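You operate a simulated robot arm through the tools that you are given. There is no shell and no other tool.

You are at the controls of a simulated robot arm. One attempt, no reset.

## Task
Put things in order on the bare end of the steel table. At the end: the grey cord end stands on top of the white sealed quilt pack; one of the bobbins from the bare end of the steel table is on the steel top beside the duvet; the brown brush stands where the grey cord end stood; the white thread cone from the bare end of the steel table stands where the brown brush stood; whatever was shut is shut again. Leave all else as you found it, and nothing knocked over.

It is judged by the outcome, as a careful person would: the job done as asked, and still so three seconds after it is handed in. It fails if anything else is knocked over, pushed out of place, dropped, spilled or broken.

## Robot
A 7-joint arm with a two-finger gripper, fixed in place. Base frame: the origin is at the foot of the arm, x ahead of it, y to its left, z up; the work surface is at about z = 0.78. Readings come in m, degrees, newtons and seconds.
With the tool pointing down near the work surface it reaches from about 0.34 to 0.72 m from the base axis. Its first joint turns from -66.0 to 66.0 degrees. Payload 2.45 kg.
The tool frame sits at the grasp point between the pads (the TCP): z along the fingers, y along the line on which they close. The tips reach 0.026 m beyond it. The gripper opens to 0.096 m. The gripper's body begins 0.069 m behind the TCP.
Orientation is that of the tool frame in the base frame, as [roll, pitch, yaw] about the fixed x, y, z axes, in that order (R = Rz(yaw) Ry(pitch) Rx(roll)). With the fingers straight down and closing along the base's y, the tool's x points along the base's -x, its y along +y and its z along -z.

## Interface
- The arm moves only by the tool apply_moves. Its argument "targets" is a list of rows, each a list of 3 entries, a list of its own where there are three numbers: the shift along the tool's x, y, z in units of 200 mm (1.0 is 200 mm), then the turn, a rotation vector about the tool's x, y, z in units of 120 degrees (1.0 is 120 degrees), then the closure in counts, from 0 (fully open) to 255 (shut). In form: [[[x, y, z], [rx, ry, rz], grip], ...]. A call has 1 to 20 rows; each row is the pose to reach, as a shift and turn from the pose commanded when the call began, along the tool's axes at that moment. A call with a number of a shift or a turn outside -1 to 1 is refused whole. Rows are played at 5 a second. More than 0.05 m and 8.6 degrees between two rows, or a gripper value outside its range, and nothing of the call is played. Where a pose cannot be reached the arm comes as near as it can. A force on the tool above 40 N (or 10 N above the force at the start of the call, whichever is more), or a blocked arm, ends the call early, and 0.2 s more pass. The fingers move at their own pace and stop on an object; they squeeze with about 31 N. The grip force told is the motor's: it shows also when the fingers shut on nothing. Time passes only in rows, and 0.2 s behind the last, so rows that repeat a pose let the fingers close. It gives the time, the measured TCP pose, the force on the tool (base axes), the opening and the grip force at its end, in the units of the frame above (readings bear some noise), with the torque about the TCP (base axes, N m) and any sound that the robot's microphone picked up, and new pictures: "show" is both (left out), scene, wrist or none.
- Cameras (640 x 400 px; columns grow to the right, rows downward): "scene" is fixed at [0.1507, -0.3988, 1.3973]; the picture's right is [0.85, -0.53, 0.00], its down [-0.42, -0.69, -0.59] and it looks along [0.31, 0.50, -0.81] (base axes); focal length 250 px, centre (320, 200). "wrist" rides on the gripper at [0.082, 0.003, -0.098] in the tool frame; the picture's right is [-0.04, 1.00, 0.00], its down [-0.73, -0.03, -0.68] and it looks along [-0.68, -0.03, 0.73] (tool axes); focal length 256 px, centre (320, 200). There is no depth. A picture from a camera that has moved, and an enlarged one, comes with that camera's place and axes in the base frame and with its lens.
- enlarge(camera, box): a new picture of the part [left, top, right, bottom] of that camera's present view, enlarged. No time passes.
- finish_job(): hands the job in; it is judged then, once.

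Places have to be worked out from the pictures, the camera data and where the tool is seen. Open the gripper and draw the arm clear of the work before you hand the job in, unless the task says otherwise.

The tools are called after "Request:" as name(argument=value, ...) on one line, values as JSON. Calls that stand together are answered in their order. apply_moves: Moves the arm, as the interface text tells. Its arguments: {"type":"object","properties":{"targets":{"type":"array"},"show":{"type":"string","enum":["both","scene","wrist","none"]}},"required":["targets"]} The other tools are called the same way: enlarge (camera, box) takes an enlarged picture of a part of a camera's view; finish_job () hands the job in.

At the start:

```text
time_s: 0.0
position: [0.3257, 0.3143, 1.0436]
orientation: [179.9, 0.0, 180.0]
contact_force: [0.6, 0.4, 0.1]
ft_torque: [0.0, 0.0, 0.0]
width: 0.096
finger_force: 0.0
```

scene: 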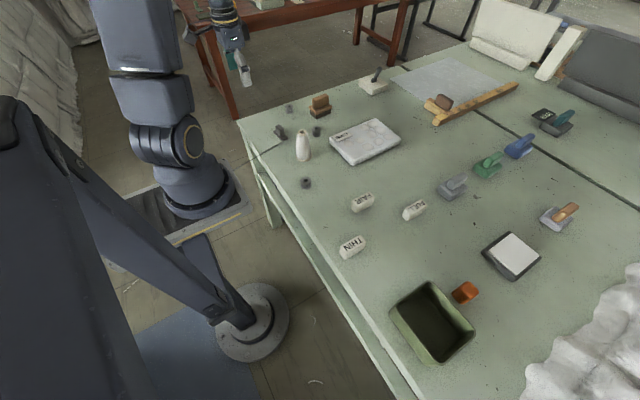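
wrist: 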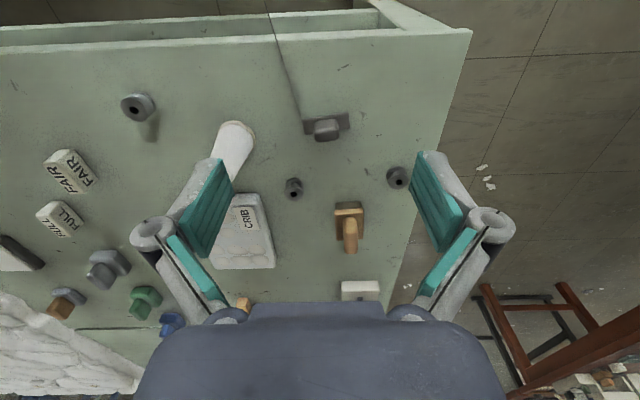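

I'll start by looking closely at the table before moving anything.

Request:
enlarge(camera="scene", box=[230, 60, 430, 200])

Request:
enlarge(camera="scene", box=[320, 170, 640, 380])

Request:
enlarge(camera="scene", box=[400, 40, 640, 200])

Request:
enlarge(camera="wrist", box=[100, 60, 440, 310])

```text
2.86 times, centred on (330, 130) of scene
camera zoom: at [0.1507, -0.3988, 1.3973], right [0.85, -0.53, 0.0], down [-0.42, -0.69, -0.59], along [0.31, 0.5, -0.81], focal length 715 px, centre (291, 400)
```

zoom: 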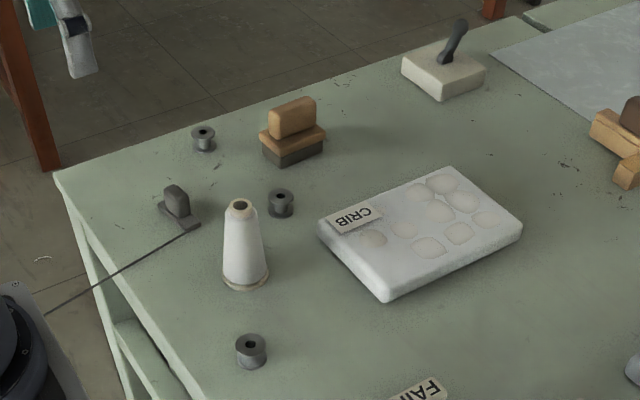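

```text
1.90 times, centred on (480, 275) of scene
camera zoom: at [0.1507, -0.3988, 1.3973], right [0.85, -0.53, 0.0], down [-0.42, -0.69, -0.59], along [0.31, 0.5, -0.81], focal length 476 px, centre (15, 57)
```

zoom: 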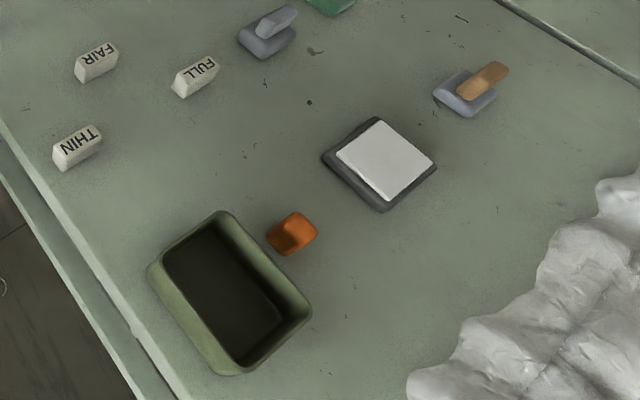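

```text
2.50 times, centred on (520, 120) of scene
camera zoom: at [0.1507, -0.3988, 1.3973], right [0.85, -0.53, 0.0], down [-0.42, -0.69, -0.59], along [0.31, 0.5, -0.81], focal length 625 px, centre (-180, 400)
```

zoom: 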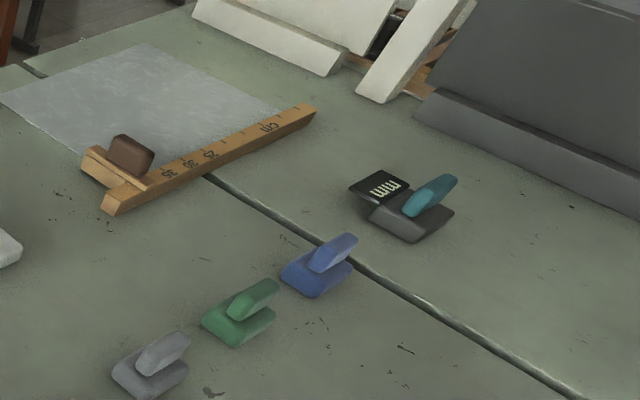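

```text
1.60 times, centred on (270, 185) of wrist
camera zoom: at [0.2445, 0.3178, 1.1414], right [0.04, 1.0, 0.0], down [0.73, -0.03, 0.68], along [0.68, -0.03, -0.73], focal length 410 px, centre (400, 224)
```

zoom: 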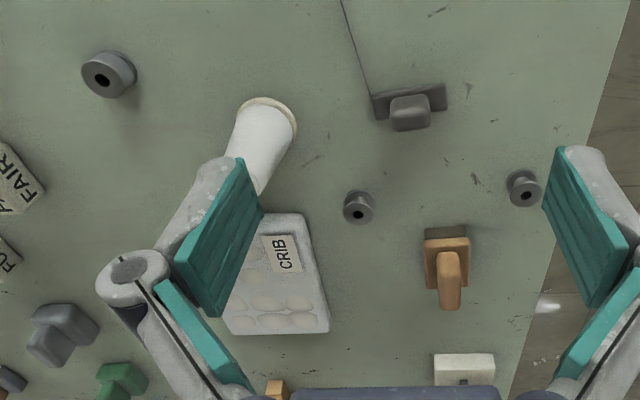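

The pieces on the bare end are visible: cord end near (0.42, 0.32), brush near (0.61, 0.345), cone near (0.43, 0.16), pack near (0.64, 0.10), and three bobbins. The duvet is near y ≈ -0.6. I'll move over the area, staying high, to get a better wrist view.

Request:
apply_moves(targets=[[[-0.2, 0, 0], [0, 0, 0], 0], [[-0.4, 0, 0], [0, 0, 0], 0], [[-0.6, 0, 0], [0, 0, 0], 0], [[-0.6, 0, 0], [0, 0, 0], 0]], show="both")

```text
time_s: 1.0
position: [0.4443, 0.3151, 1.0431]
orientation: [-180.0, -0.1, -180.0]
contact_force: [1.0, 0.8, 0.2]
ft_torque: [0.01, 0.0, 0.03]
width: 0.0961
finger_force: 0.1
camera wrist: at [0.3635, 0.3181, 1.1415], right [0.04, 1.0, 0.0], down [0.73, -0.03, 0.68], along [0.68, -0.03, -0.73], focal length 256 px, centre (320, 200)
```

scene: 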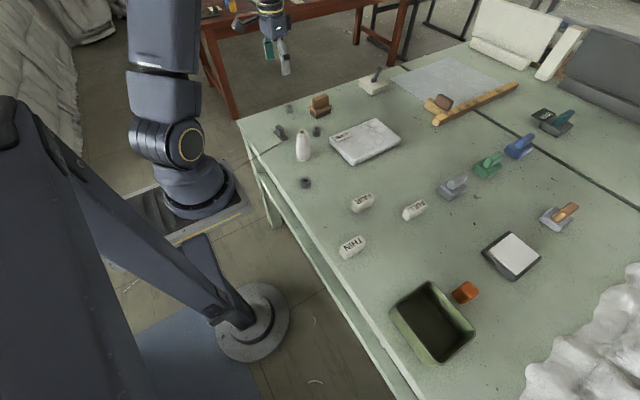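
wrist: 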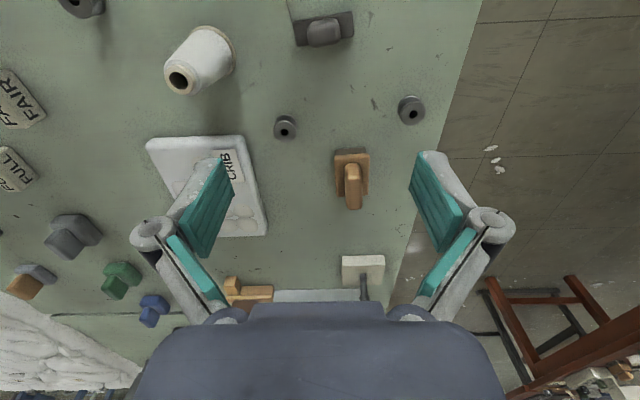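

The wrist camera now covers the whole bare end. I'll enlarge the relevant parts to measure them.

Request:
enlarge(camera="wrist", box=[240, 0, 460, 138])

Request:
enlarge(camera="wrist", box=[240, 90, 440, 215])

Request:
enlarge(camera="wrist", box=[120, 0, 320, 240])

Request:
enlarge(camera="scene", box=[240, 90, 340, 160])

```text
2.90 times, centred on (350, 69) of wrist
camera zoom: at [0.3635, 0.3181, 1.1415], right [0.04, 1.0, 0.0], down [0.73, -0.03, 0.68], along [0.68, -0.03, -0.73], focal length 742 px, centre (233, 580)
```

zoom: 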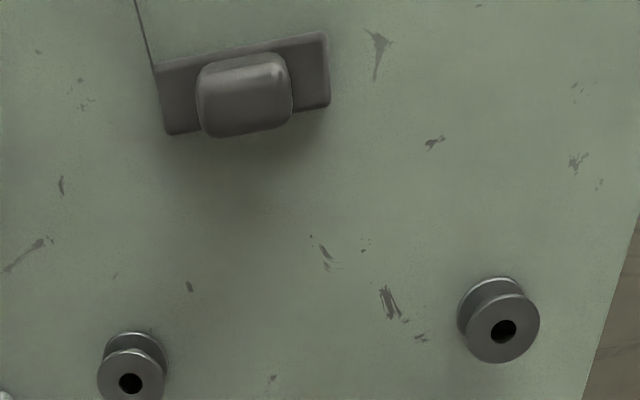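

```text
3.20 times, centred on (340, 152) of wrist
camera zoom: at [0.3635, 0.3181, 1.1415], right [0.04, 1.0, 0.0], down [0.73, -0.03, 0.68], along [0.68, -0.03, -0.73], focal length 819 px, centre (256, 352)
```

zoom: 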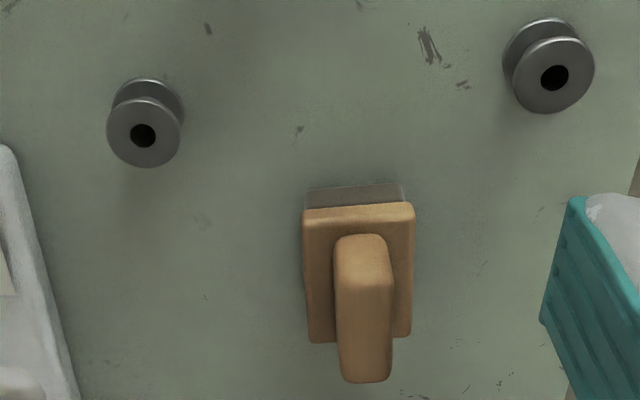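

```text
1.67 times, centred on (220, 120) of wrist
camera zoom: at [0.3635, 0.3181, 1.1415], right [0.04, 1.0, 0.0], down [0.73, -0.03, 0.68], along [0.68, -0.03, -0.73], focal length 427 px, centre (487, 333)
```

zoom: 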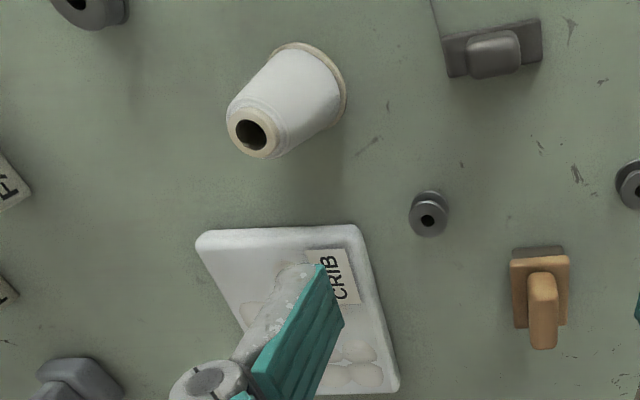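

```text
5.71 times, centred on (290, 125) of scene
camera zoom: at [0.1507, -0.3989, 1.3973], right [0.85, -0.53, 0.0], down [-0.42, -0.69, -0.59], along [0.31, 0.5, -0.81], focal length 1430 px, centre (491, 629)
```

zoom: 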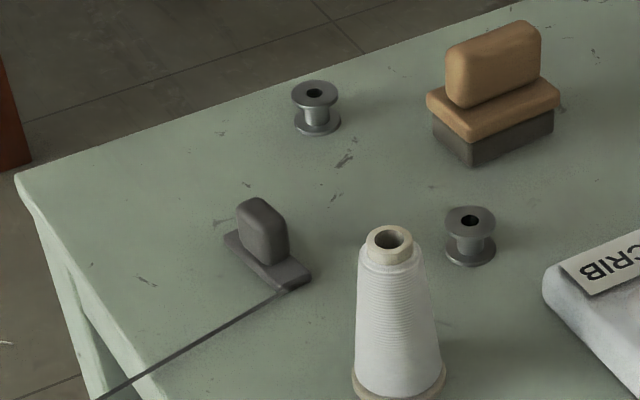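

From the wrist view I judge the brush centre at about (0.617, 0.359), lying square to the axes with its handle thin in y. The cord end is at about (0.423, 0.320), turned roughly 7°. The cone is near (0.442, 0.18), and the pack spans x 0.55–0.76, y 0.05–0.196. The cord would sweep the cone if I moved the cord end first, so my order is brush to a spare spot, then cone, cord end, brush and bobbin. I'll go above the brush now.

Request:
apply_moves(targets=[[[-0.17, 0.044, 0.08], [0, 0, 0], 0], [[-0.34, 0.088, 0.16], [0, 0, 0], 0], [[-0.51, 0.132, 0.24], [0, 0, 0], 0], [[-0.68, 0.176, 0.32], [0, 0, 0], 0], [[-0.864, 0.22, 0.4], [0, 0, 0], 0], [[-0.864, 0.22, 0.4], [0, 0, 0], 0]], show="both")

```text
time_s: 2.4
position: [0.6163, 0.3579, 0.9638]
orientation: [-179.9, -0.2, -180.0]
contact_force: [-0.7, -0.2, -0.6]
ft_torque: [-0.01, 0.02, 0.0]
width: 0.096
finger_force: 0.1
camera wrist: at [0.5356, 0.3608, 1.0614], right [0.04, 1.0, 0.0], down [0.73, -0.03, 0.68], along [0.68, -0.03, -0.73], focal length 256 px, centre (320, 200)
```

scene: 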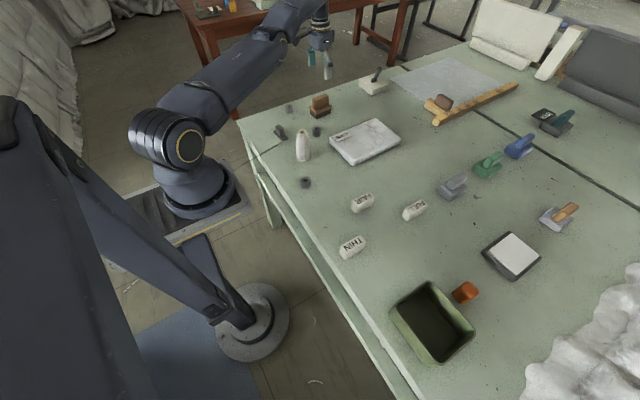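
wrist: 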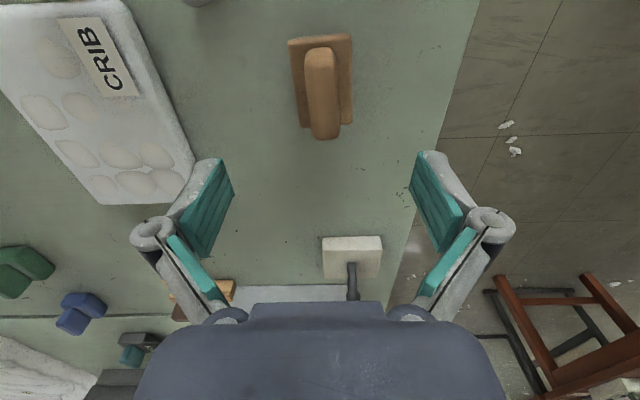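

The gripper is over the brush. I'll enlarge to check the handle's size and heights before descending.

Request:
enlarge(camera="wrist", box=[250, 20, 410, 150])

Request:
enlarge(camera="scene", box=[285, 40, 365, 130])

```text
3.08 times, centred on (330, 85) of wrist
camera zoom: at [0.5356, 0.3608, 1.0614], right [0.04, 1.0, 0.0], down [0.73, -0.03, 0.68], along [0.68, -0.03, -0.73], focal length 788 px, centre (289, 554)
```

zoom: 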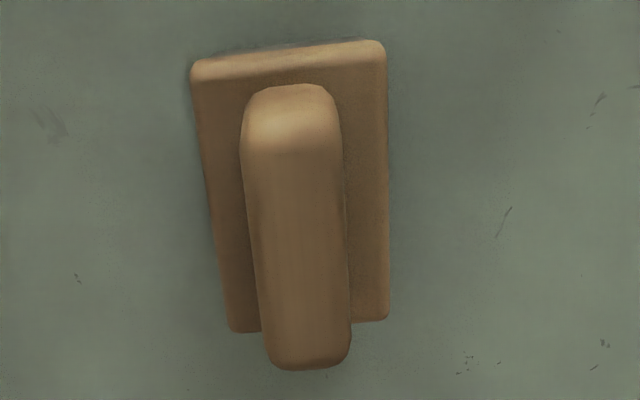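

```text
4.44 times, centred on (325, 85) of scene
camera zoom: at [0.1507, -0.3989, 1.3973], right [0.85, -0.53, 0.0], down [-0.42, -0.69, -0.59], along [0.31, 0.5, -0.81], focal length 1112 px, centre (298, 711)
```

zoom: 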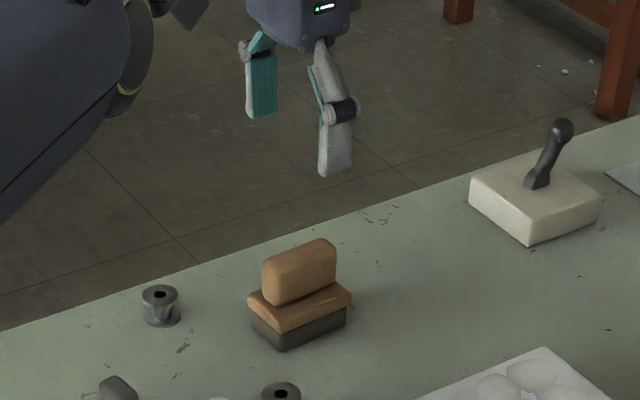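

The brush handle is about 25 mm wide, spans x 0.59–0.65 and is centred at y ≈ 0.360. Its top is near z 0.855 and the wooden plate top near 0.812. I'll descend open to TCP z ≈ 0.846 and check before closing.

Request:
apply_moves(targets=[[[-0.01, 0.008, 0.15], [0, 0, 0], 0], [[-0.01, 0.008, 0.3], [0, 0, 0], 0], [[-0.01, 0.008, 0.45], [0, 0, 0], 0], [[-0.01, 0.008, 0.55], [0, 0, 0], 0], [[-0.01, 0.008, 0.588], [0, 0, 0], 0], [[-0.01, 0.008, 0.588], [0, 0, 0], 0]], show="both")

```text
time_s: 3.8
position: [0.6143, 0.3574, 0.8473]
orientation: [-180.0, 0.0, 180.0]
contact_force: [-0.9, -1.0, 0.2]
ft_torque: [-0.02, 0.0, 0.0]
width: 0.0958
finger_force: 0.0
out of reach, approached as far as the arm can: row 3, 4, 5, 6
camera wrist: at [0.5337, 0.36, 0.9451], right [0.04, 1.0, 0.0], down [0.73, -0.03, 0.68], along [0.68, -0.03, -0.73], focal length 256 px, centre (320, 200)
```

scene: 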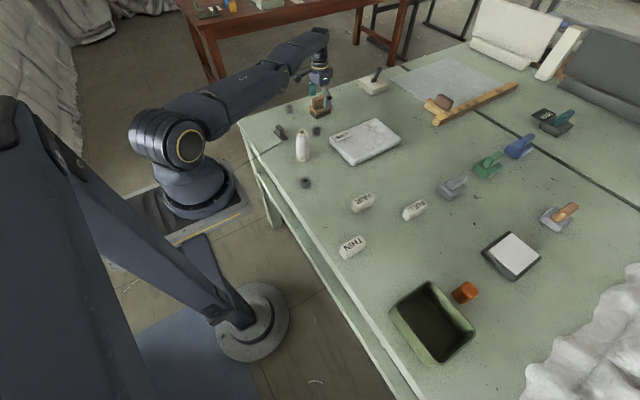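
wrist: 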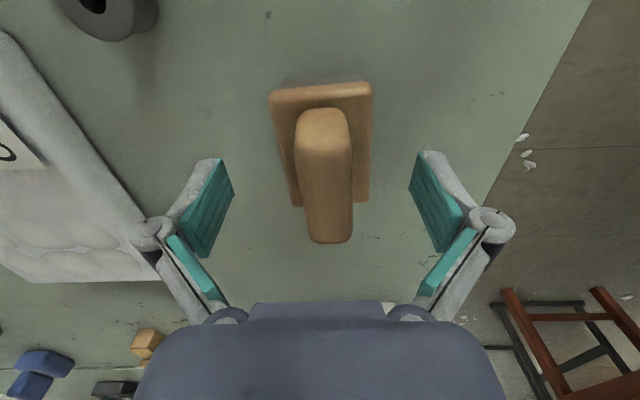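

The arm stopped at its reach limit, at (0.614, 0.357, 0.847). That is within the handle's span and centred across it, so I'll close here.

Request:
apply_moves(targets=[[[0, 0, 0], [0, 0, 0], 255], [[0, 0, 0], [0, 0, 0], 255], [[0, 0, 0], [0, 0, 0], 255], [[0, 0, 0], [0, 0, 0], 255], [[0, 0, 0], [0, 0, 0], 255], [[0, 0, 0], [0, 0, 0], 255], [[0, 0, 0], [0, 0, 0], 255]], show="wrist")

```text
time_s: 5.4
position: [0.615, 0.3561, 0.8485]
orientation: [-179.9, 0.0, 180.0]
contact_force: [-1.0, 1.4, 2.3]
ft_torque: [0.01, -0.01, -0.01]
width: 0.0253
finger_force: 31.1
camera wrist: at [0.5337, 0.3601, 0.9453], right [0.04, 1.0, 0.0], down [0.73, -0.03, 0.68], along [0.68, -0.03, -0.73], focal length 256 px, centre (320, 200)
```

wrist: 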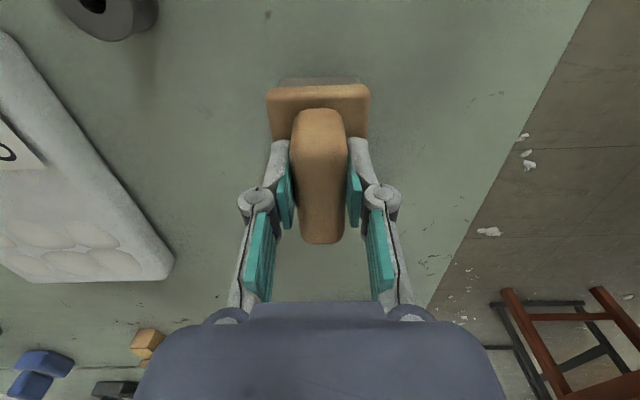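

The brush is held (width 0.0253 m, 31 N). I'll lift it straight up a little and check the load.

Request:
apply_moves(targets=[[[0, 0, -0.1], [0, 0, 0], 255], [[0, 0, -0.25], [0, 0, 0], 255], [[0, 0, -0.4], [0, 0, 0], 255], [[0, 0, -0.4], [0, 0, 0], 255]], show="both")

```text
time_s: 6.4
position: [0.6157, 0.3581, 0.9283]
orientation: [-179.9, -0.2, -180.0]
contact_force: [0.0, 0.1, -1.3]
ft_torque: [0.01, 0.01, 0.0]
width: 0.0253
finger_force: 31.2
camera wrist: at [0.536, 0.3611, 1.0257], right [0.04, 1.0, 0.0], down [0.74, -0.03, 0.68], along [0.68, -0.03, -0.74], focal length 256 px, centre (320, 200)
```

scene: 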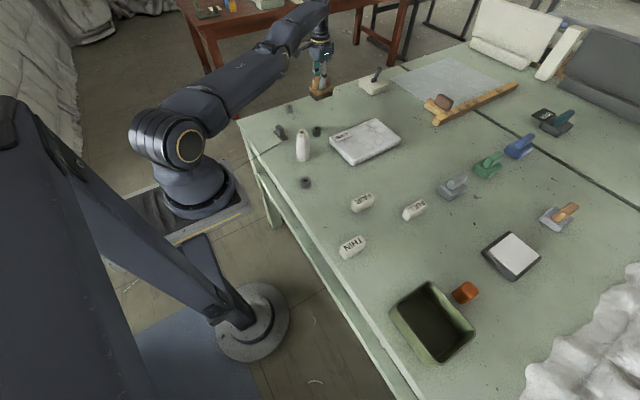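
wrist: 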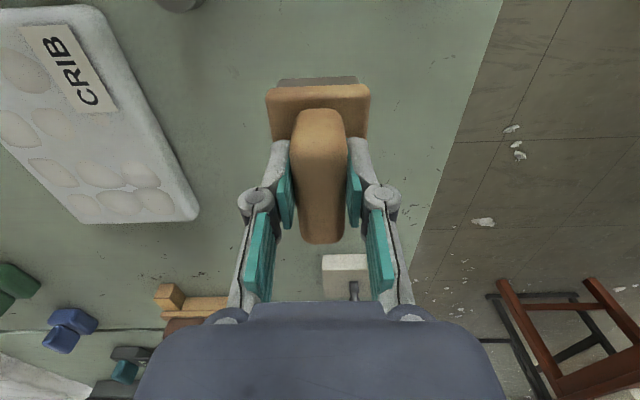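

The brush is held steady. I'll carry it to the spare spot near (0.50, 0.352), between the bobbins and clear of the cord end.

Request:
apply_moves(targets=[[[0.2, -0.01, 0], [0, 0, 0], 255], [[0.4, -0.02, 0], [0, 0, 0], 255], [[0.6, -0.03, 0], [0, 0, 0], 255], [[0.6, -0.03, 0], [0, 0, 0], 255]], show="both")

```text
time_s: 7.4
position: [0.5811, 0.4043, 0.9284]
orientation: [-179.8, -0.1, -180.0]
contact_force: [0.2, -0.4, -2.2]
ft_torque: [-0.02, -0.01, -0.01]
width: 0.0252
finger_force: 30.8
out of reach, approached as far as the arm can: row 1, 2, 3, 4
camera wrist: at [0.5002, 0.4075, 1.0267], right [0.04, 1.0, 0.0], down [0.73, -0.03, 0.68], along [0.68, -0.03, -0.73], focal length 256 px, centre (320, 200)
```

scene: 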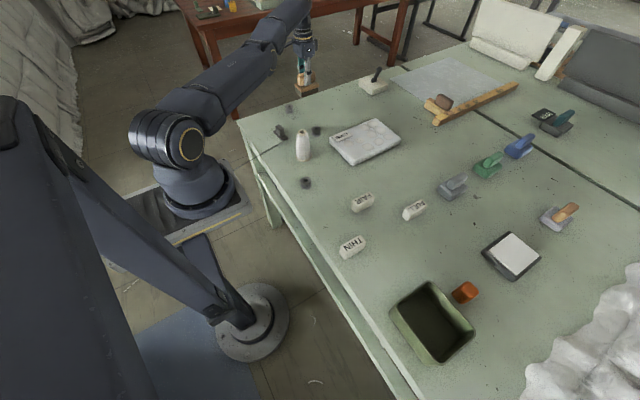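
wrist: 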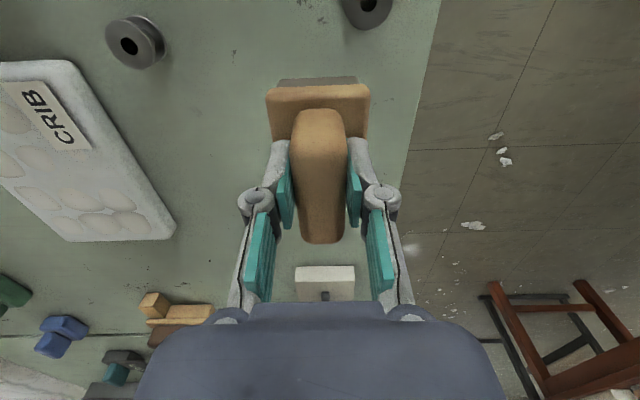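

The arm didn't follow: it swung round at full stretch to (0.581, 0.404) instead of drawing in. The brush is still held and clear of everything, so I'll repeat the commanded pose briefly and see whether it converges.

Request:
apply_moves(targets=[[[0, 0, 0], [0, 0, 0], 255], [[0, 0, 0], [0, 0, 0], 255]], show="none")

```text
time_s: 8.0
position: [0.5822, 0.404, 0.9288]
orientation: [-179.9, -0.1, -180.0]
contact_force: [-0.2, -0.4, -0.6]
ft_torque: [-0.02, 0.01, 0.0]
width: 0.0253
finger_force: 31.0
```

It's now commanded at its actual pose. I'll try a small step straight inward along the arm's radius.

Request:
apply_moves(targets=[[[0.05, -0.035, 0], [0, 0, 0], 255], [[0.1, -0.07, 0], [0, 0, 0], 255], [[0.1, -0.07, 0], [0, 0, 0], 255]], show="none")

```text
time_s: 8.8
position: [0.5805, 0.4039, 0.9288]
orientation: [-179.9, -0.2, -179.9]
contact_force: [-0.7, -0.2, -1.9]
ft_torque: [0.0, 0.0, 0.02]
width: 0.0253
finger_force: 30.9
out of reach, approached as far as the arm can: row 1, 2, 3
```

The inward step is refused near full stretch. Vertical moves worked before, so I'll raise a bit and then draw inward.

Request:
apply_moves(targets=[[[0, 0, -0.15], [0, 0, 0], 255], [[0, 0, -0.3], [0, 0, 0], 255], [[0, 0, -0.45], [0, 0, 0], 255], [[0.05, -0.035, -0.45], [0, 0, 0], 255], [[0.1, -0.07, -0.45], [0, 0, 0], 255], [[0.15, -0.105, -0.45], [0, 0, 0], 255]], show="none")

```text
time_s: 10.2
position: [0.5714, 0.3996, 1.0228]
orientation: [-179.9, -0.1, 179.9]
contact_force: [0.3, -0.2, -1.2]
ft_torque: [0.01, -0.02, 0.03]
width: 0.0255
finger_force: 31.3
out of reach, approached as far as the arm can: row 3, 5, 6
```

The arm looks nearly straight, so it seems stuck at its stretch limit. I'll swing back toward the bearing I came from and go up and inward along the reverse of my outward path, with the brush held high.

Request:
apply_moves(targets=[[[-0.07, -0.15, 0], [0, 0, 0], 255], [[-0.14, -0.3, 0], [0, 0, 0], 255], [[-0.06, -0.33, -0.05], [0, 0, 0], 255], [[0.04, -0.36, -0.1], [0, 0, 0], 255], [[0.14, -0.39, -0.15], [0, 0, 0], 255]], show="scene")

```text
time_s: 11.4
position: [0.5937, 0.3576, 1.066]
orientation: [-179.9, -0.1, 179.9]
contact_force: [0.1, 0.8, -1.8]
ft_torque: [-0.01, 0.02, 0.04]
width: 0.0252
finger_force: 30.2
out of reach, approached as far as the arm can: row 1, 2, 3, 4, 5
```

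scene: 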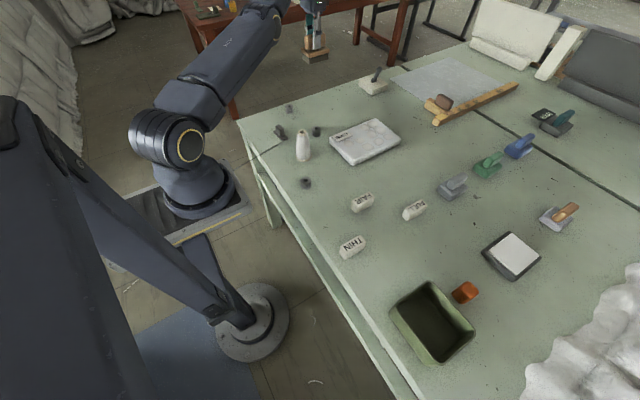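

The brush is still held and high at z ≈ 1.07. I'll hold a steady inward target over several rows so the elbow can bend off its straight position.

Request:
apply_moves(targets=[[[0.15, -0.09, 0.0], [0, 0, 0], 255], [[0.15, -0.09, 0.0], [0, 0, 0], 255], [[0.15, -0.09, 0.0], [0, 0, 0], 255], [[0.15, -0.09, 0.0], [0, 0, 0], 255], [[0.15, -0.09, 0.0], [0, 0, 0], 255], [[0.15, -0.09, 0.0], [0, 0, 0], 255], [[0.15, -0.09, 0.0], [0, 0, 0], 255], [[0.15, -0.09, 0.0], [0, 0, 0], 255]], show="none")

```text
time_s: 13.2
position: [0.5918, 0.3583, 1.0709]
orientation: [179.9, -0.1, 180.0]
contact_force: [0.7, -0.2, -0.3]
ft_torque: [0.03, 0.0, 0.01]
width: 0.0254
finger_force: 31.1
out of reach, approached as far as the arm can: row 1, 2, 3, 4, 5, 6, 7, 8
```

Readings show the arm lying on its fully straight boundary. Moving down at the same x, y should bend the elbow, since the limit is wider lower down, and below here is only the brush's old empty place. I'll lower by 0.1 m and then draw inward.

Request:
apply_moves(targets=[[[0, 0, 0.12], [0, 0, 0], 255], [[0, 0, 0.24], [0, 0, 0], 255], [[0, 0, 0.36], [0, 0, 0], 255], [[0, 0, 0.48], [0, 0, 0], 255], [[0.05, -0.03, 0.48], [0, 0, 0], 255], [[0.1, -0.06, 0.48], [0, 0, 0], 255], [[0.15, -0.09, 0.48], [0, 0, 0], 255]], show="none")

```text
time_s: 14.8
position: [0.604, 0.37, 0.9768]
orientation: [180.0, -0.2, -179.9]
contact_force: [0.5, 1.0, -0.9]
ft_torque: [0.0, 0.03, -0.01]
width: 0.0255
finger_force: 30.5
out of reach, approached as far as the arm can: row 1, 2, 3, 4, 5, 6, 7
```

Still on the straight boundary. I'll try a larger up-and-inward step, so the shoulder and elbow both have to move in the vertical plane.

Request:
apply_moves(targets=[[[0.08, -0.05, -0.22], [0, 0, 0], 255], [[0.16, -0.1, -0.44], [0, 0, 0], 255], [[0.24, -0.15, -0.66], [0, 0, 0], 255], [[0.32, -0.2, -0.66], [0, 0, 0], 255]], show="none")

```text
time_s: 15.8
position: [0.5727, 0.3565, 1.1238]
orientation: [-179.9, -0.2, -179.9]
contact_force: [0.1, -0.4, -1.1]
ft_torque: [0.02, 0.0, -0.02]
width: 0.0253
finger_force: 30.9
out of reach, approached as far as the arm can: row 1, 2, 3, 4
```

No change in character: it keeps projecting onto the boundary. I'll look at the arm's actual shape before trying more.

Request:
enlarge(camera="scene", box=[90, 0, 370, 220])

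Request:
enlarge(camera="wrist", box=[0, 0, 640, 400])

```text
1.82 times, centred on (230, 110) of scene
camera zoom: at [0.1508, -0.3988, 1.3973], right [0.85, -0.53, 0.0], down [-0.42, -0.69, -0.59], along [0.31, 0.5, -0.81], focal length 455 px, centre (484, 364)
```

zoom: 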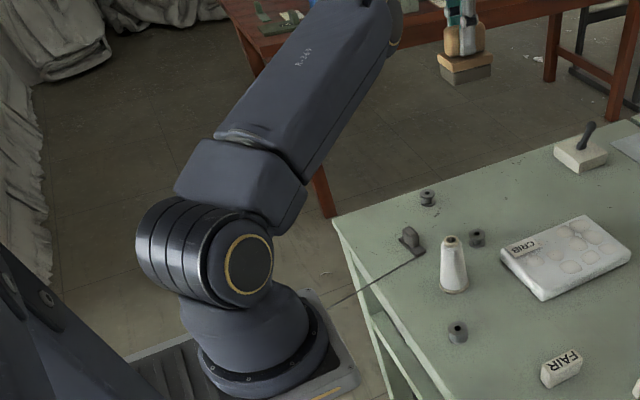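

```text
1.00 times, centred on (320, 200) of wrist (not enlarged: the box is as wide or as high as the picture)
camera zoom: at [0.4928, 0.359, 1.2211], right [0.04, 1.0, 0.0], down [0.73, -0.03, 0.68], along [0.68, -0.03, -0.74], focal length 256 px, centre (320, 200)
```

zoom: 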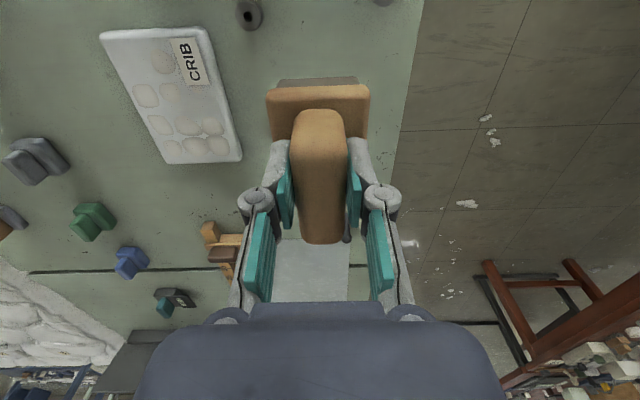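

The arm is nearly collinear from shoulder to wrist, and at the start its elbow bent upward, so a brisk down-and-inward step should bend it the natural way. The lowest brush height on this path is about 0.87, clear of the bobbins.

Request:
apply_moves(targets=[[[0.085, -0.053, 0.22], [0, 0, 0], 255], [[0.17, -0.106, 0.44], [0, 0, 0], 255], [[0.255, -0.159, 0.66], [0, 0, 0], 255], [[0.34, -0.212, 0.85], [0, 0, 0], 255], [[0.34, -0.212, 0.85], [0, 0, 0], 255]], show="none")

```text
time_s: 17.0
position: [0.5958, 0.3836, 0.9571]
orientation: [179.9, -0.1, -180.0]
contact_force: [1.0, 0.7, -1.0]
ft_torque: [0.06, 0.01, -0.02]
width: 0.0251
finger_force: 31.3
out of reach, approached as far as the arm can: row 1, 2, 3, 4, 5
```

Still no elbow bend (radius 0.709). Vertical steps failed both ways, so I'll try a sideways step toward -y, which also lies inside the limit.

Request:
apply_moves(targets=[[[0, -0.23, 0], [0, 0, 0], 255], [[0, -0.46, 0], [0, 0, 0], 255], [[0, -0.69, 0], [0, 0, 0], 255], [[0, -0.69, 0], [0, 0, 0], 255]], show="none")

```text
time_s: 18.0
position: [0.6625, 0.2785, 0.9635]
orientation: [180.0, -0.1, -179.9]
contact_force: [-0.4, 0.0, -1.1]
ft_torque: [-0.01, 0.01, -0.01]
width: 0.0253
finger_force: 31.3
out of reach, approached as far as the arm can: row 1, 2, 3, 4
```

The radius limit changes with bearing (0.719 here), so the fixed tool yaw seems to matter. I'll turn the tool's yaw into line with the arm's bearing, about 23°, and then draw inward.

Request:
apply_moves(targets=[[[0, 0, 0], [0, 0, -0.064], 255], [[0, 0, 0], [0, 0, -0.128], 255], [[0, 0, 0], [0, 0, -0.19], 255], [[0.09, -0.035, 0], [0, 0, -0.19], 255], [[0.18, -0.07, 0], [0, 0, -0.19], 255], [[0.27, -0.11, 0], [0, 0, -0.19], 255]], show="scene")

```text
time_s: 19.4
position: [0.6606, 0.2815, 0.9669]
orientation: [180.0, -0.2, -157.1]
contact_force: [-0.2, 0.8, -0.7]
ft_torque: [-0.02, 0.0, 0.03]
width: 0.0252
finger_force: 31.2
out of reach, approached as far as the arm can: row 4, 5, 6
```

scene: 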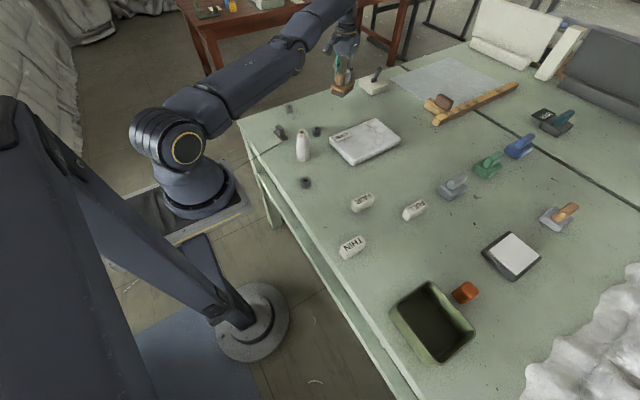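

Position is still stuck, though orientation changes are followed. Tilting the tool rotates the elbow and wrist together, so I'll tilt the fingers gradually toward the base while moving inward, which should bend the elbow. The brush stays above z ≈ 0.88.

Request:
apply_moves(targets=[[[0.17, 0, 0], [0, 0.067, 0], 255], [[0.34, 0, 0], [0, 0.134, 0], 255], [[0.51, 0, 0], [0, 0.2, 0], 255], [[0.6, 0, 0], [0, 0.2, 0], 255], [[0.6, 0, 0], [0, 0.2, 0], 255]], show="scene")

```text
time_s: 20.6
position: [0.5513, 0.2359, 0.9668]
orientation: [179.9, -23.9, -157.1]
contact_force: [-0.6, -0.2, -1.2]
ft_torque: [-0.01, -0.02, 0.01]
width: 0.0252
finger_force: 30.9
out of reach, approached as far as the arm can: row 1, 2, 3
```

scene: 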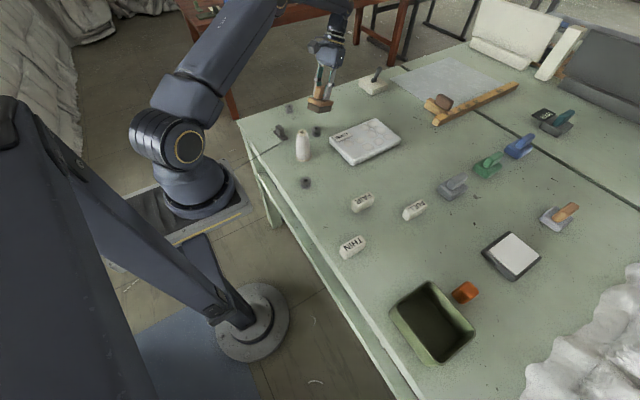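

That freed it: the last rows were reached at (0.551, 0.236) with a 24° tilt. I'll undo the tilt here, well inside the reach, and from now on avoid commanding poses past about 0.70 m.

Request:
apply_moves(targets=[[[0, 0, 0], [0, -0.067, 0], 255], [[0, 0, 0], [0, -0.134, 0], 255], [[0, 0, 0], [0, -0.2, 0], 255], [[0, 0, 0], [0, -0.2, 0], 255]], show="none")

```text
time_s: 21.6
position: [0.549, 0.2352, 0.9652]
orientation: [-180.0, 0.1, -157.1]
contact_force: [-0.2, 0.3, -1.2]
ft_torque: [0.0, -0.02, -0.03]
width: 0.0252
finger_force: 30.8
```

Upright again and inside the workspace. I'll turn the yaw back to its original value while moving over the spare spot near (0.50, 0.352).

Request:
apply_moves(targets=[[[0, 0.16, 0], [0, 0, 0.048], 255], [[0, 0.32, 0], [0, 0, 0.096], 255], [[0, 0.48, 0], [0, 0, 0.144], 255], [[0, 0.634, 0], [0, 0, 0.1908], 255], [[0, 0.634, 0], [0, 0, 0.1908], 255]], show="both")

```text
time_s: 22.8
position: [0.5003, 0.3526, 0.9644]
orientation: [180.0, 0.0, 180.0]
contact_force: [-1.7, -0.2, -1.9]
ft_torque: [0.03, 0.02, -0.01]
width: 0.0254
finger_force: 30.9
camera wrist: at [0.4196, 0.3551, 1.0639], right [0.04, 1.0, 0.0], down [0.73, -0.03, 0.68], along [0.68, -0.03, -0.73], focal length 256 px, centre (320, 200)
```

scene: 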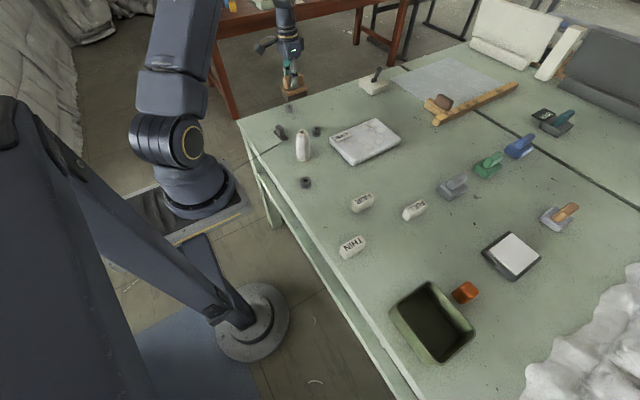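
wrist: 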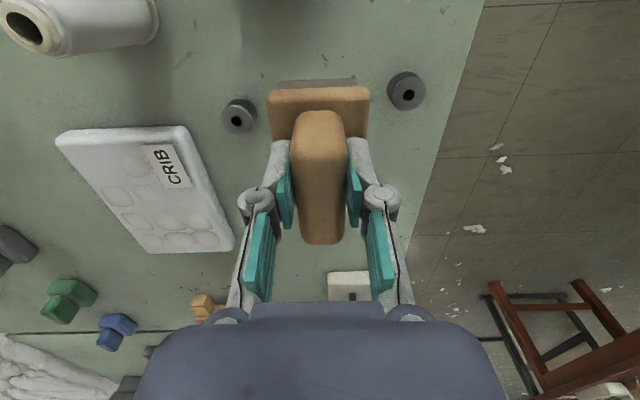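

Everything is clear around the spare spot. I'll lower the brush to the same height at which I picked it up.

Request:
apply_moves(targets=[[[0, 0, 0.2], [0, 0, 0], 255], [[0, 0, 0.4], [0, 0, 0], 255], [[0, 0, 0.52], [0, 0, 0], 255], [[0, 0, 0.565], [0, 0, 0], 255], [[0, 0, 0.58], [0, 0, 0], 255], [[0, 0, 0.58], [0, 0, 0], 255]], show="both")

```text
time_s: 24.2
position: [0.5006, 0.3522, 0.8503]
orientation: [-180.0, 0.0, 179.9]
contact_force: [-0.3, -0.9, -1.1]
ft_torque: [-0.01, 0.03, -0.02]
width: 0.0255
finger_force: 31.2
camera wrist: at [0.4199, 0.355, 0.9476], right [0.04, 1.0, 0.0], down [0.73, -0.03, 0.68], along [0.68, -0.03, -0.73], focal length 256 px, centre (320, 200)
```

scene: 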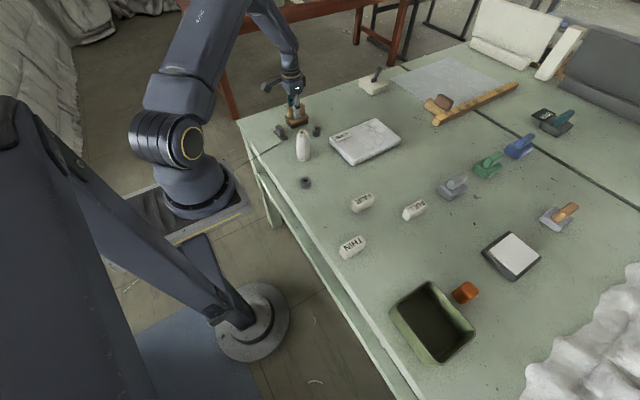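
wrist: 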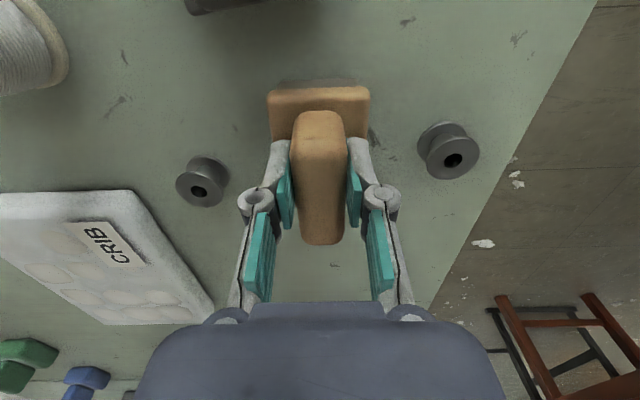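

The reading is 0.850 and the load still shows the brush hanging. I'll ease down 2 mm at a time until it touches.

Request:
apply_moves(targets=[[[0, 0, 0.006], [0, 0, 0], 255], [[0, 0, 0.012], [0, 0, 0], 255], [[0, 0, 0.012], [0, 0, 0], 255]], show="none")

```text
time_s: 25.0
position: [0.5004, 0.3511, 0.8477]
orientation: [180.0, 0.1, 179.9]
contact_force: [0.1, 0.2, -1.6]
ft_torque: [-0.05, 0.03, 0.0]
width: 0.0256
finger_force: 31.2
```

Now at 0.8477, about the pick-up height, with no clear contact force yet. One more millimetre or two.

Request:
apply_moves(targets=[[[0, 0, 0.005], [0, 0, 0], 255], [[0, 0, 0.008], [0, 0, 0], 255], [[0, 0, 0.008], [0, 0, 0], 255]], show="scene")

Request:
enlarge(camera="scene", box=[255, 60, 355, 140])

```text
time_s: 25.8
position: [0.5011, 0.3507, 0.8467]
orientation: [179.9, 0.1, -179.9]
contact_force: [-7.0, -4.0, 23.8]
ft_torque: [-0.15, 0.13, -0.04]
width: 0.0252
finger_force: 31.4
```

scene: 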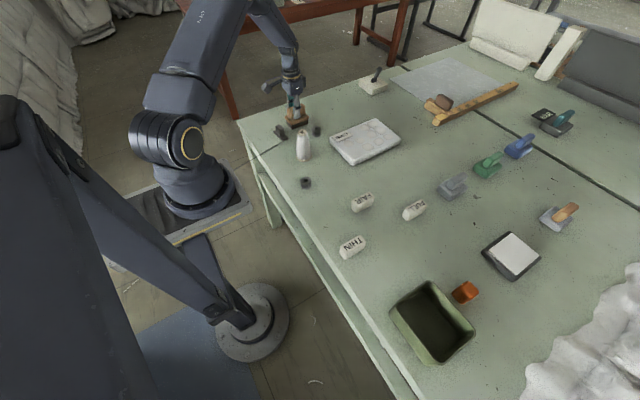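

```text
5.00 times, centred on (305, 100) of scene
camera zoom: at [0.1502, -0.3992, 1.3973], right [0.85, -0.53, 0.0], down [-0.42, -0.69, -0.59], along [0.31, 0.5, -0.81], focal length 1251 px, centre (395, 700)
```

zoom: 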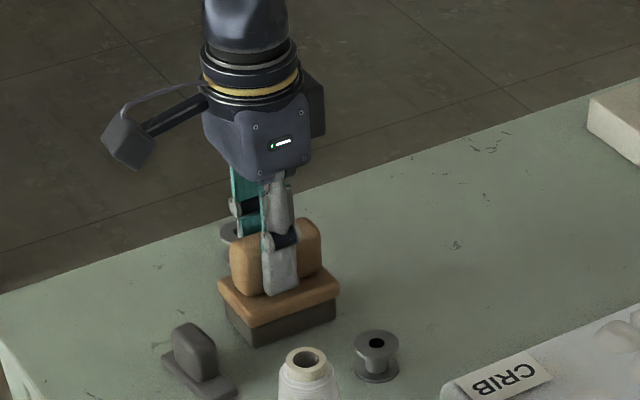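

Contact is made (24 N), so the brush stands on the table. I'll ease off slightly, open, and retreat upward.

Request:
apply_moves(targets=[[[0, 0, -0.005], [0, 0, 0], 255], [[0, 0, -0.005], [0, 0, 0], 0], [[0, 0, -0.005], [0, 0, 0], 0], [[0, 0, -0.005], [0, 0, 0], 0], [[0, 0, -0.005], [0, 0, 0], 0], [[0, 0, -0.005], [0, 0, 0], 0], [[0, 0, -0.005], [0, 0, 0], 0]], show="wrist")

```text
time_s: 27.4
position: [0.5017, 0.3513, 0.8469]
orientation: [180.0, 0.0, 180.0]
contact_force: [-0.7, 0.3, 0.1]
ft_torque: [0.02, -0.05, -0.01]
width: 0.0962
finger_force: 0.3
camera wrist: at [0.4197, 0.3546, 0.9449], right [0.04, 1.0, 0.0], down [0.73, -0.03, 0.68], along [0.68, -0.03, -0.73], focal length 256 px, centre (320, 200)
```

wrist: 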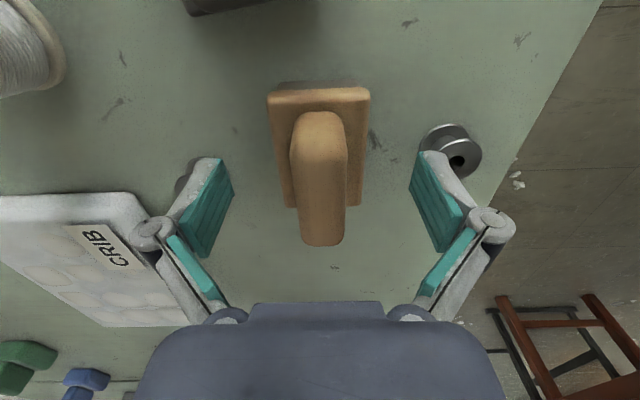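

Brush released and standing. I'll lift clear and move over the cone for a closer look.

Request:
apply_moves(targets=[[[0, 0, -0.2], [0, 0, 0], 0], [[0, 0, -0.4], [0, 0, 0], 0], [[0, 0, -0.6], [0, 0, 0], 0], [[0, 0, -0.8], [0, 0, 0], 0], [[0.07, -0.21, -0.8], [0, 0, 0], 0], [[0.15, -0.42, -0.8], [0, 0, 0], 0], [[0.22, -0.63, -0.8], [0, 0, 0], 0], [[0.3, -0.84, -0.8], [0, 0, 0], 0], [[0.3, -0.84, -0.8], [0, 0, 0], 0]], show="both")

```text
time_s: 29.4
position: [0.4399, 0.1832, 1.0069]
orientation: [179.9, 0.0, 180.0]
contact_force: [-1.3, 0.5, 0.5]
ft_torque: [-0.02, 0.04, 0.0]
width: 0.096
finger_force: 0.0
camera wrist: at [0.3596, 0.1852, 1.1053], right [0.04, 1.0, 0.0], down [0.73, -0.03, 0.68], along [0.68, -0.03, -0.73], focal length 256 px, centre (320, 200)
```

scene: 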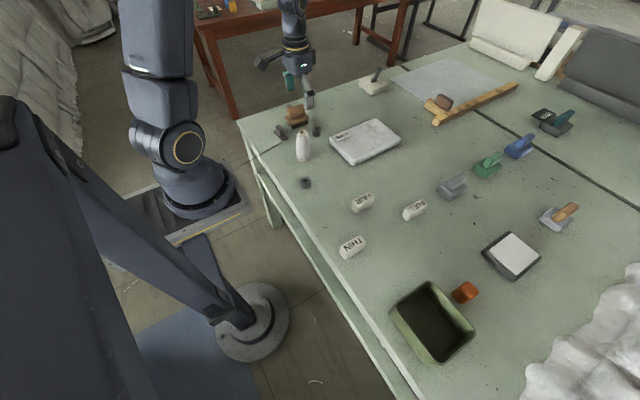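
wrist: 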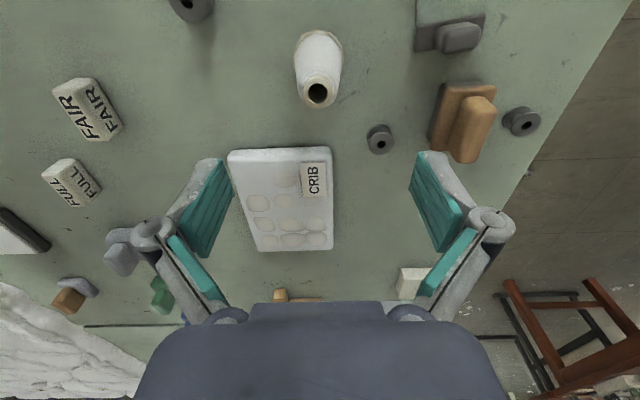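

Request:
enlarge(camera="wrist", box=[260, 10, 420, 130])

Request:
enlarge(camera="scene", box=[270, 90, 350, 170])

Request:
enlarge(camera="wrist", box=[0, 250, 200, 400])

```text
3.33 times, centred on (340, 70) of wrist
camera zoom: at [0.3596, 0.1852, 1.1053], right [0.04, 1.0, 0.0], down [0.73, -0.03, 0.68], along [0.68, -0.03, -0.73], focal length 853 px, centre (253, 633)
```

zoom: 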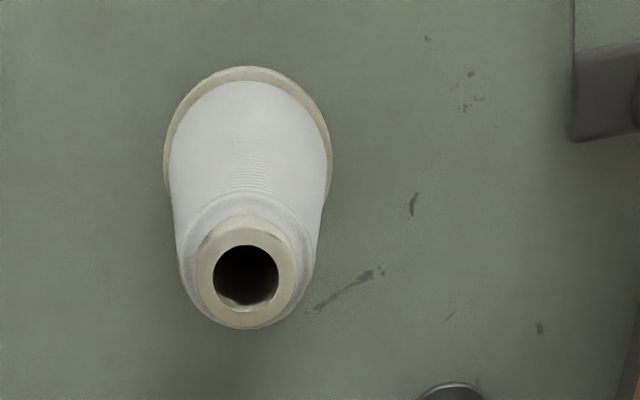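

```text
5.00 times, centred on (310, 130) of scene
camera zoom: at [0.1507, -0.3989, 1.3973], right [0.85, -0.53, 0.0], down [-0.42, -0.69, -0.59], along [0.31, 0.5, -0.81], focal length 1251 px, centre (370, 550)
```

zoom: 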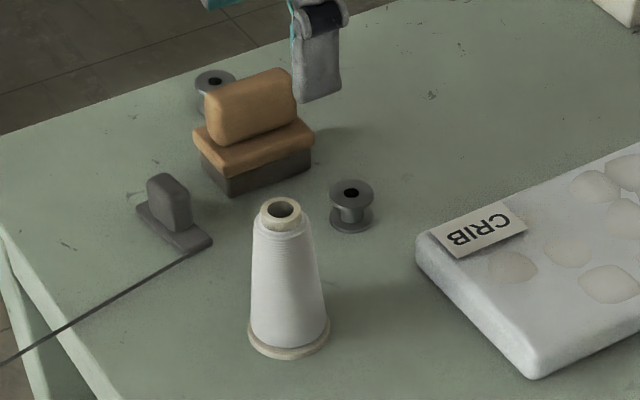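

```text
2.67 times, centred on (100, 325) of wrist
camera zoom: at [0.3596, 0.1852, 1.1053], right [0.04, 1.0, 0.0], down [0.73, -0.03, 0.68], along [0.68, -0.03, -0.73], focal length 683 px, centre (907, -133)
```

zoom: 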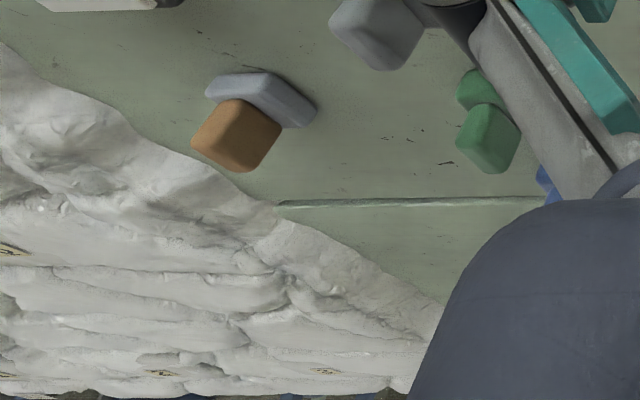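

The cone's base centre is at about (0.443, 0.180). It is about 0.10 m tall (top ≈ 0.88), with a base radius of 29 mm. Its destination lies right at the reach limit, so I'll grasp it with the fingers tilted 12° outward, which brings the wrist nearer the base at the far end. I'm descending open over it now.

Request:
apply_moves(targets=[[[-0.013, -0.014, 0.15], [0, -0.05, 0], 0], [[-0.013, -0.014, 0.3], [0, -0.1, 0], 0], [[-0.013, -0.014, 0.5], [0, -0.1, 0], 0], [[-0.013, -0.014, 0.7], [0, -0.1, 0], 0], [[-0.013, -0.014, 0.82], [0, -0.1, 0], 0], [[-0.013, -0.014, 0.88], [0, -0.1, 0], 0], [[-0.013, -0.014, 0.88], [0, -0.1, 0], 0]], show="both")

```text
time_s: 31.0
position: [0.4434, 0.1812, 0.8315]
orientation: [180.0, 11.9, 179.9]
contact_force: [0.0, -0.1, 0.5]
ft_torque: [0.02, -0.01, 0.0]
width: 0.096
finger_force: 0.0
camera wrist: at [0.343, 0.1834, 0.9099], right [0.04, 1.0, 0.01], down [0.58, -0.03, 0.82], along [0.82, -0.03, -0.58], focal length 256 px, centre (320, 200)
```

scene: 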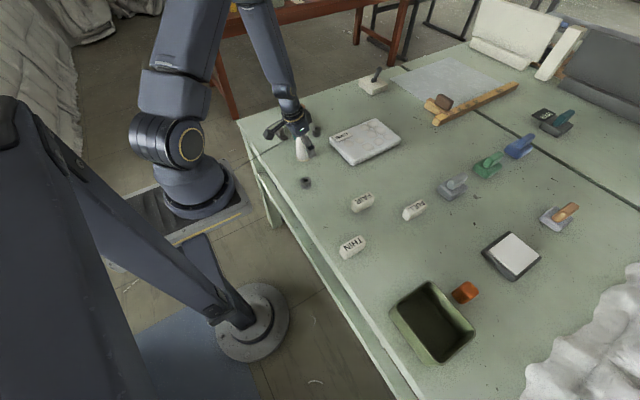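
wrist: 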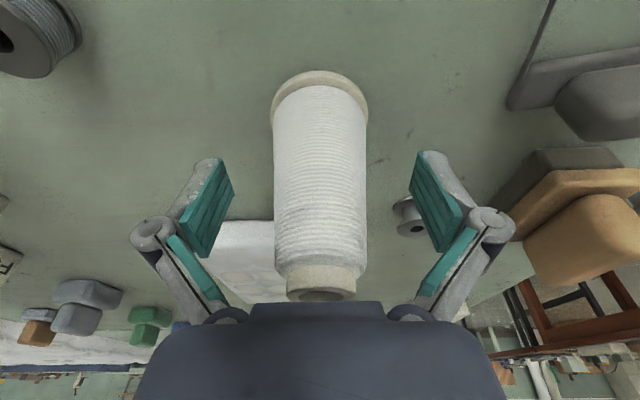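

The cone is centred between the pads with no contact, so I'll close.

Request:
apply_moves(targets=[[[0, 0, 0], [0, 0, 0], 255], [[0, 0, 0], [0, 0, 0], 255], [[0, 0, 0], [0, 0, 0], 255], [[0, 0, 0], [0, 0, 0], 255], [[0, 0, 0], [0, 0, 0], 255], [[0, 0, 0], [0, 0, 0], 255]], show="wrist")

```text
time_s: 32.4
position: [0.4425, 0.1804, 0.8316]
orientation: [-180.0, 12.0, 179.9]
contact_force: [-1.1, 1.6, 1.6]
ft_torque: [0.16, 0.04, 0.02]
width: 0.0519
finger_force: 31.4
camera wrist: at [0.3429, 0.1835, 0.9102], right [0.04, 1.0, 0.01], down [0.58, -0.03, 0.82], along [0.82, -0.03, -0.58], focal length 256 px, centre (320, 200)
```

wrist: 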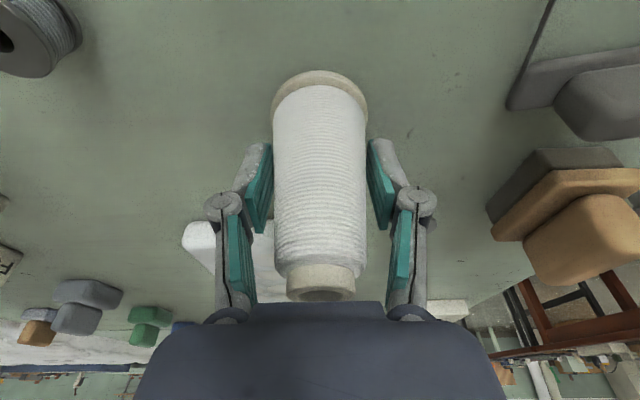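

The grip holds at 0.052 m width. I'll lift straight up, with the shifts converted for the 12° tilt.

Request:
apply_moves(targets=[[[-0.01, 0, -0.049], [0, 0, 0], 255], [[-0.042, 0, -0.196], [0, 0, 0], 255], [[-0.083, 0, -0.391], [0, 0, 0], 255], [[-0.104, 0, -0.489], [0, 0, 0], 255], [[-0.104, 0, -0.489], [0, 0, 0], 255]], show="both")

```text
time_s: 33.6
position: [0.4421, 0.1812, 0.9321]
orientation: [-180.0, 12.0, 180.0]
contact_force: [-0.5, -0.4, -1.9]
ft_torque: [0.02, 0.01, 0.0]
width: 0.0514
finger_force: 30.7
camera wrist: at [0.3435, 0.1844, 1.0102], right [0.04, 1.0, 0.01], down [0.58, -0.03, 0.82], along [0.82, -0.03, -0.58], focal length 256 px, centre (320, 200)
```

scene: 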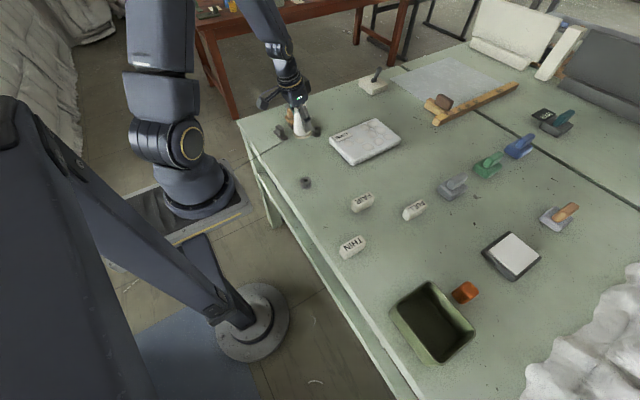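
wrist: 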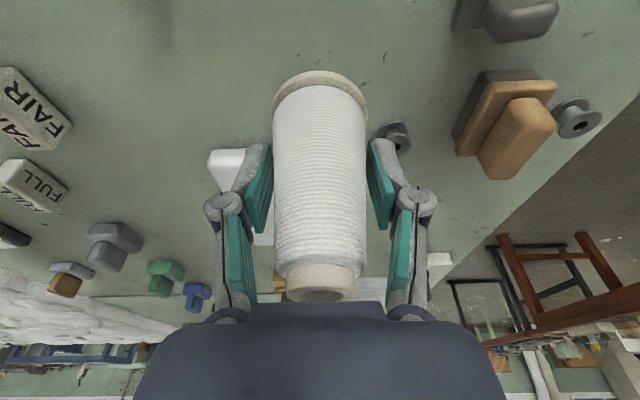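

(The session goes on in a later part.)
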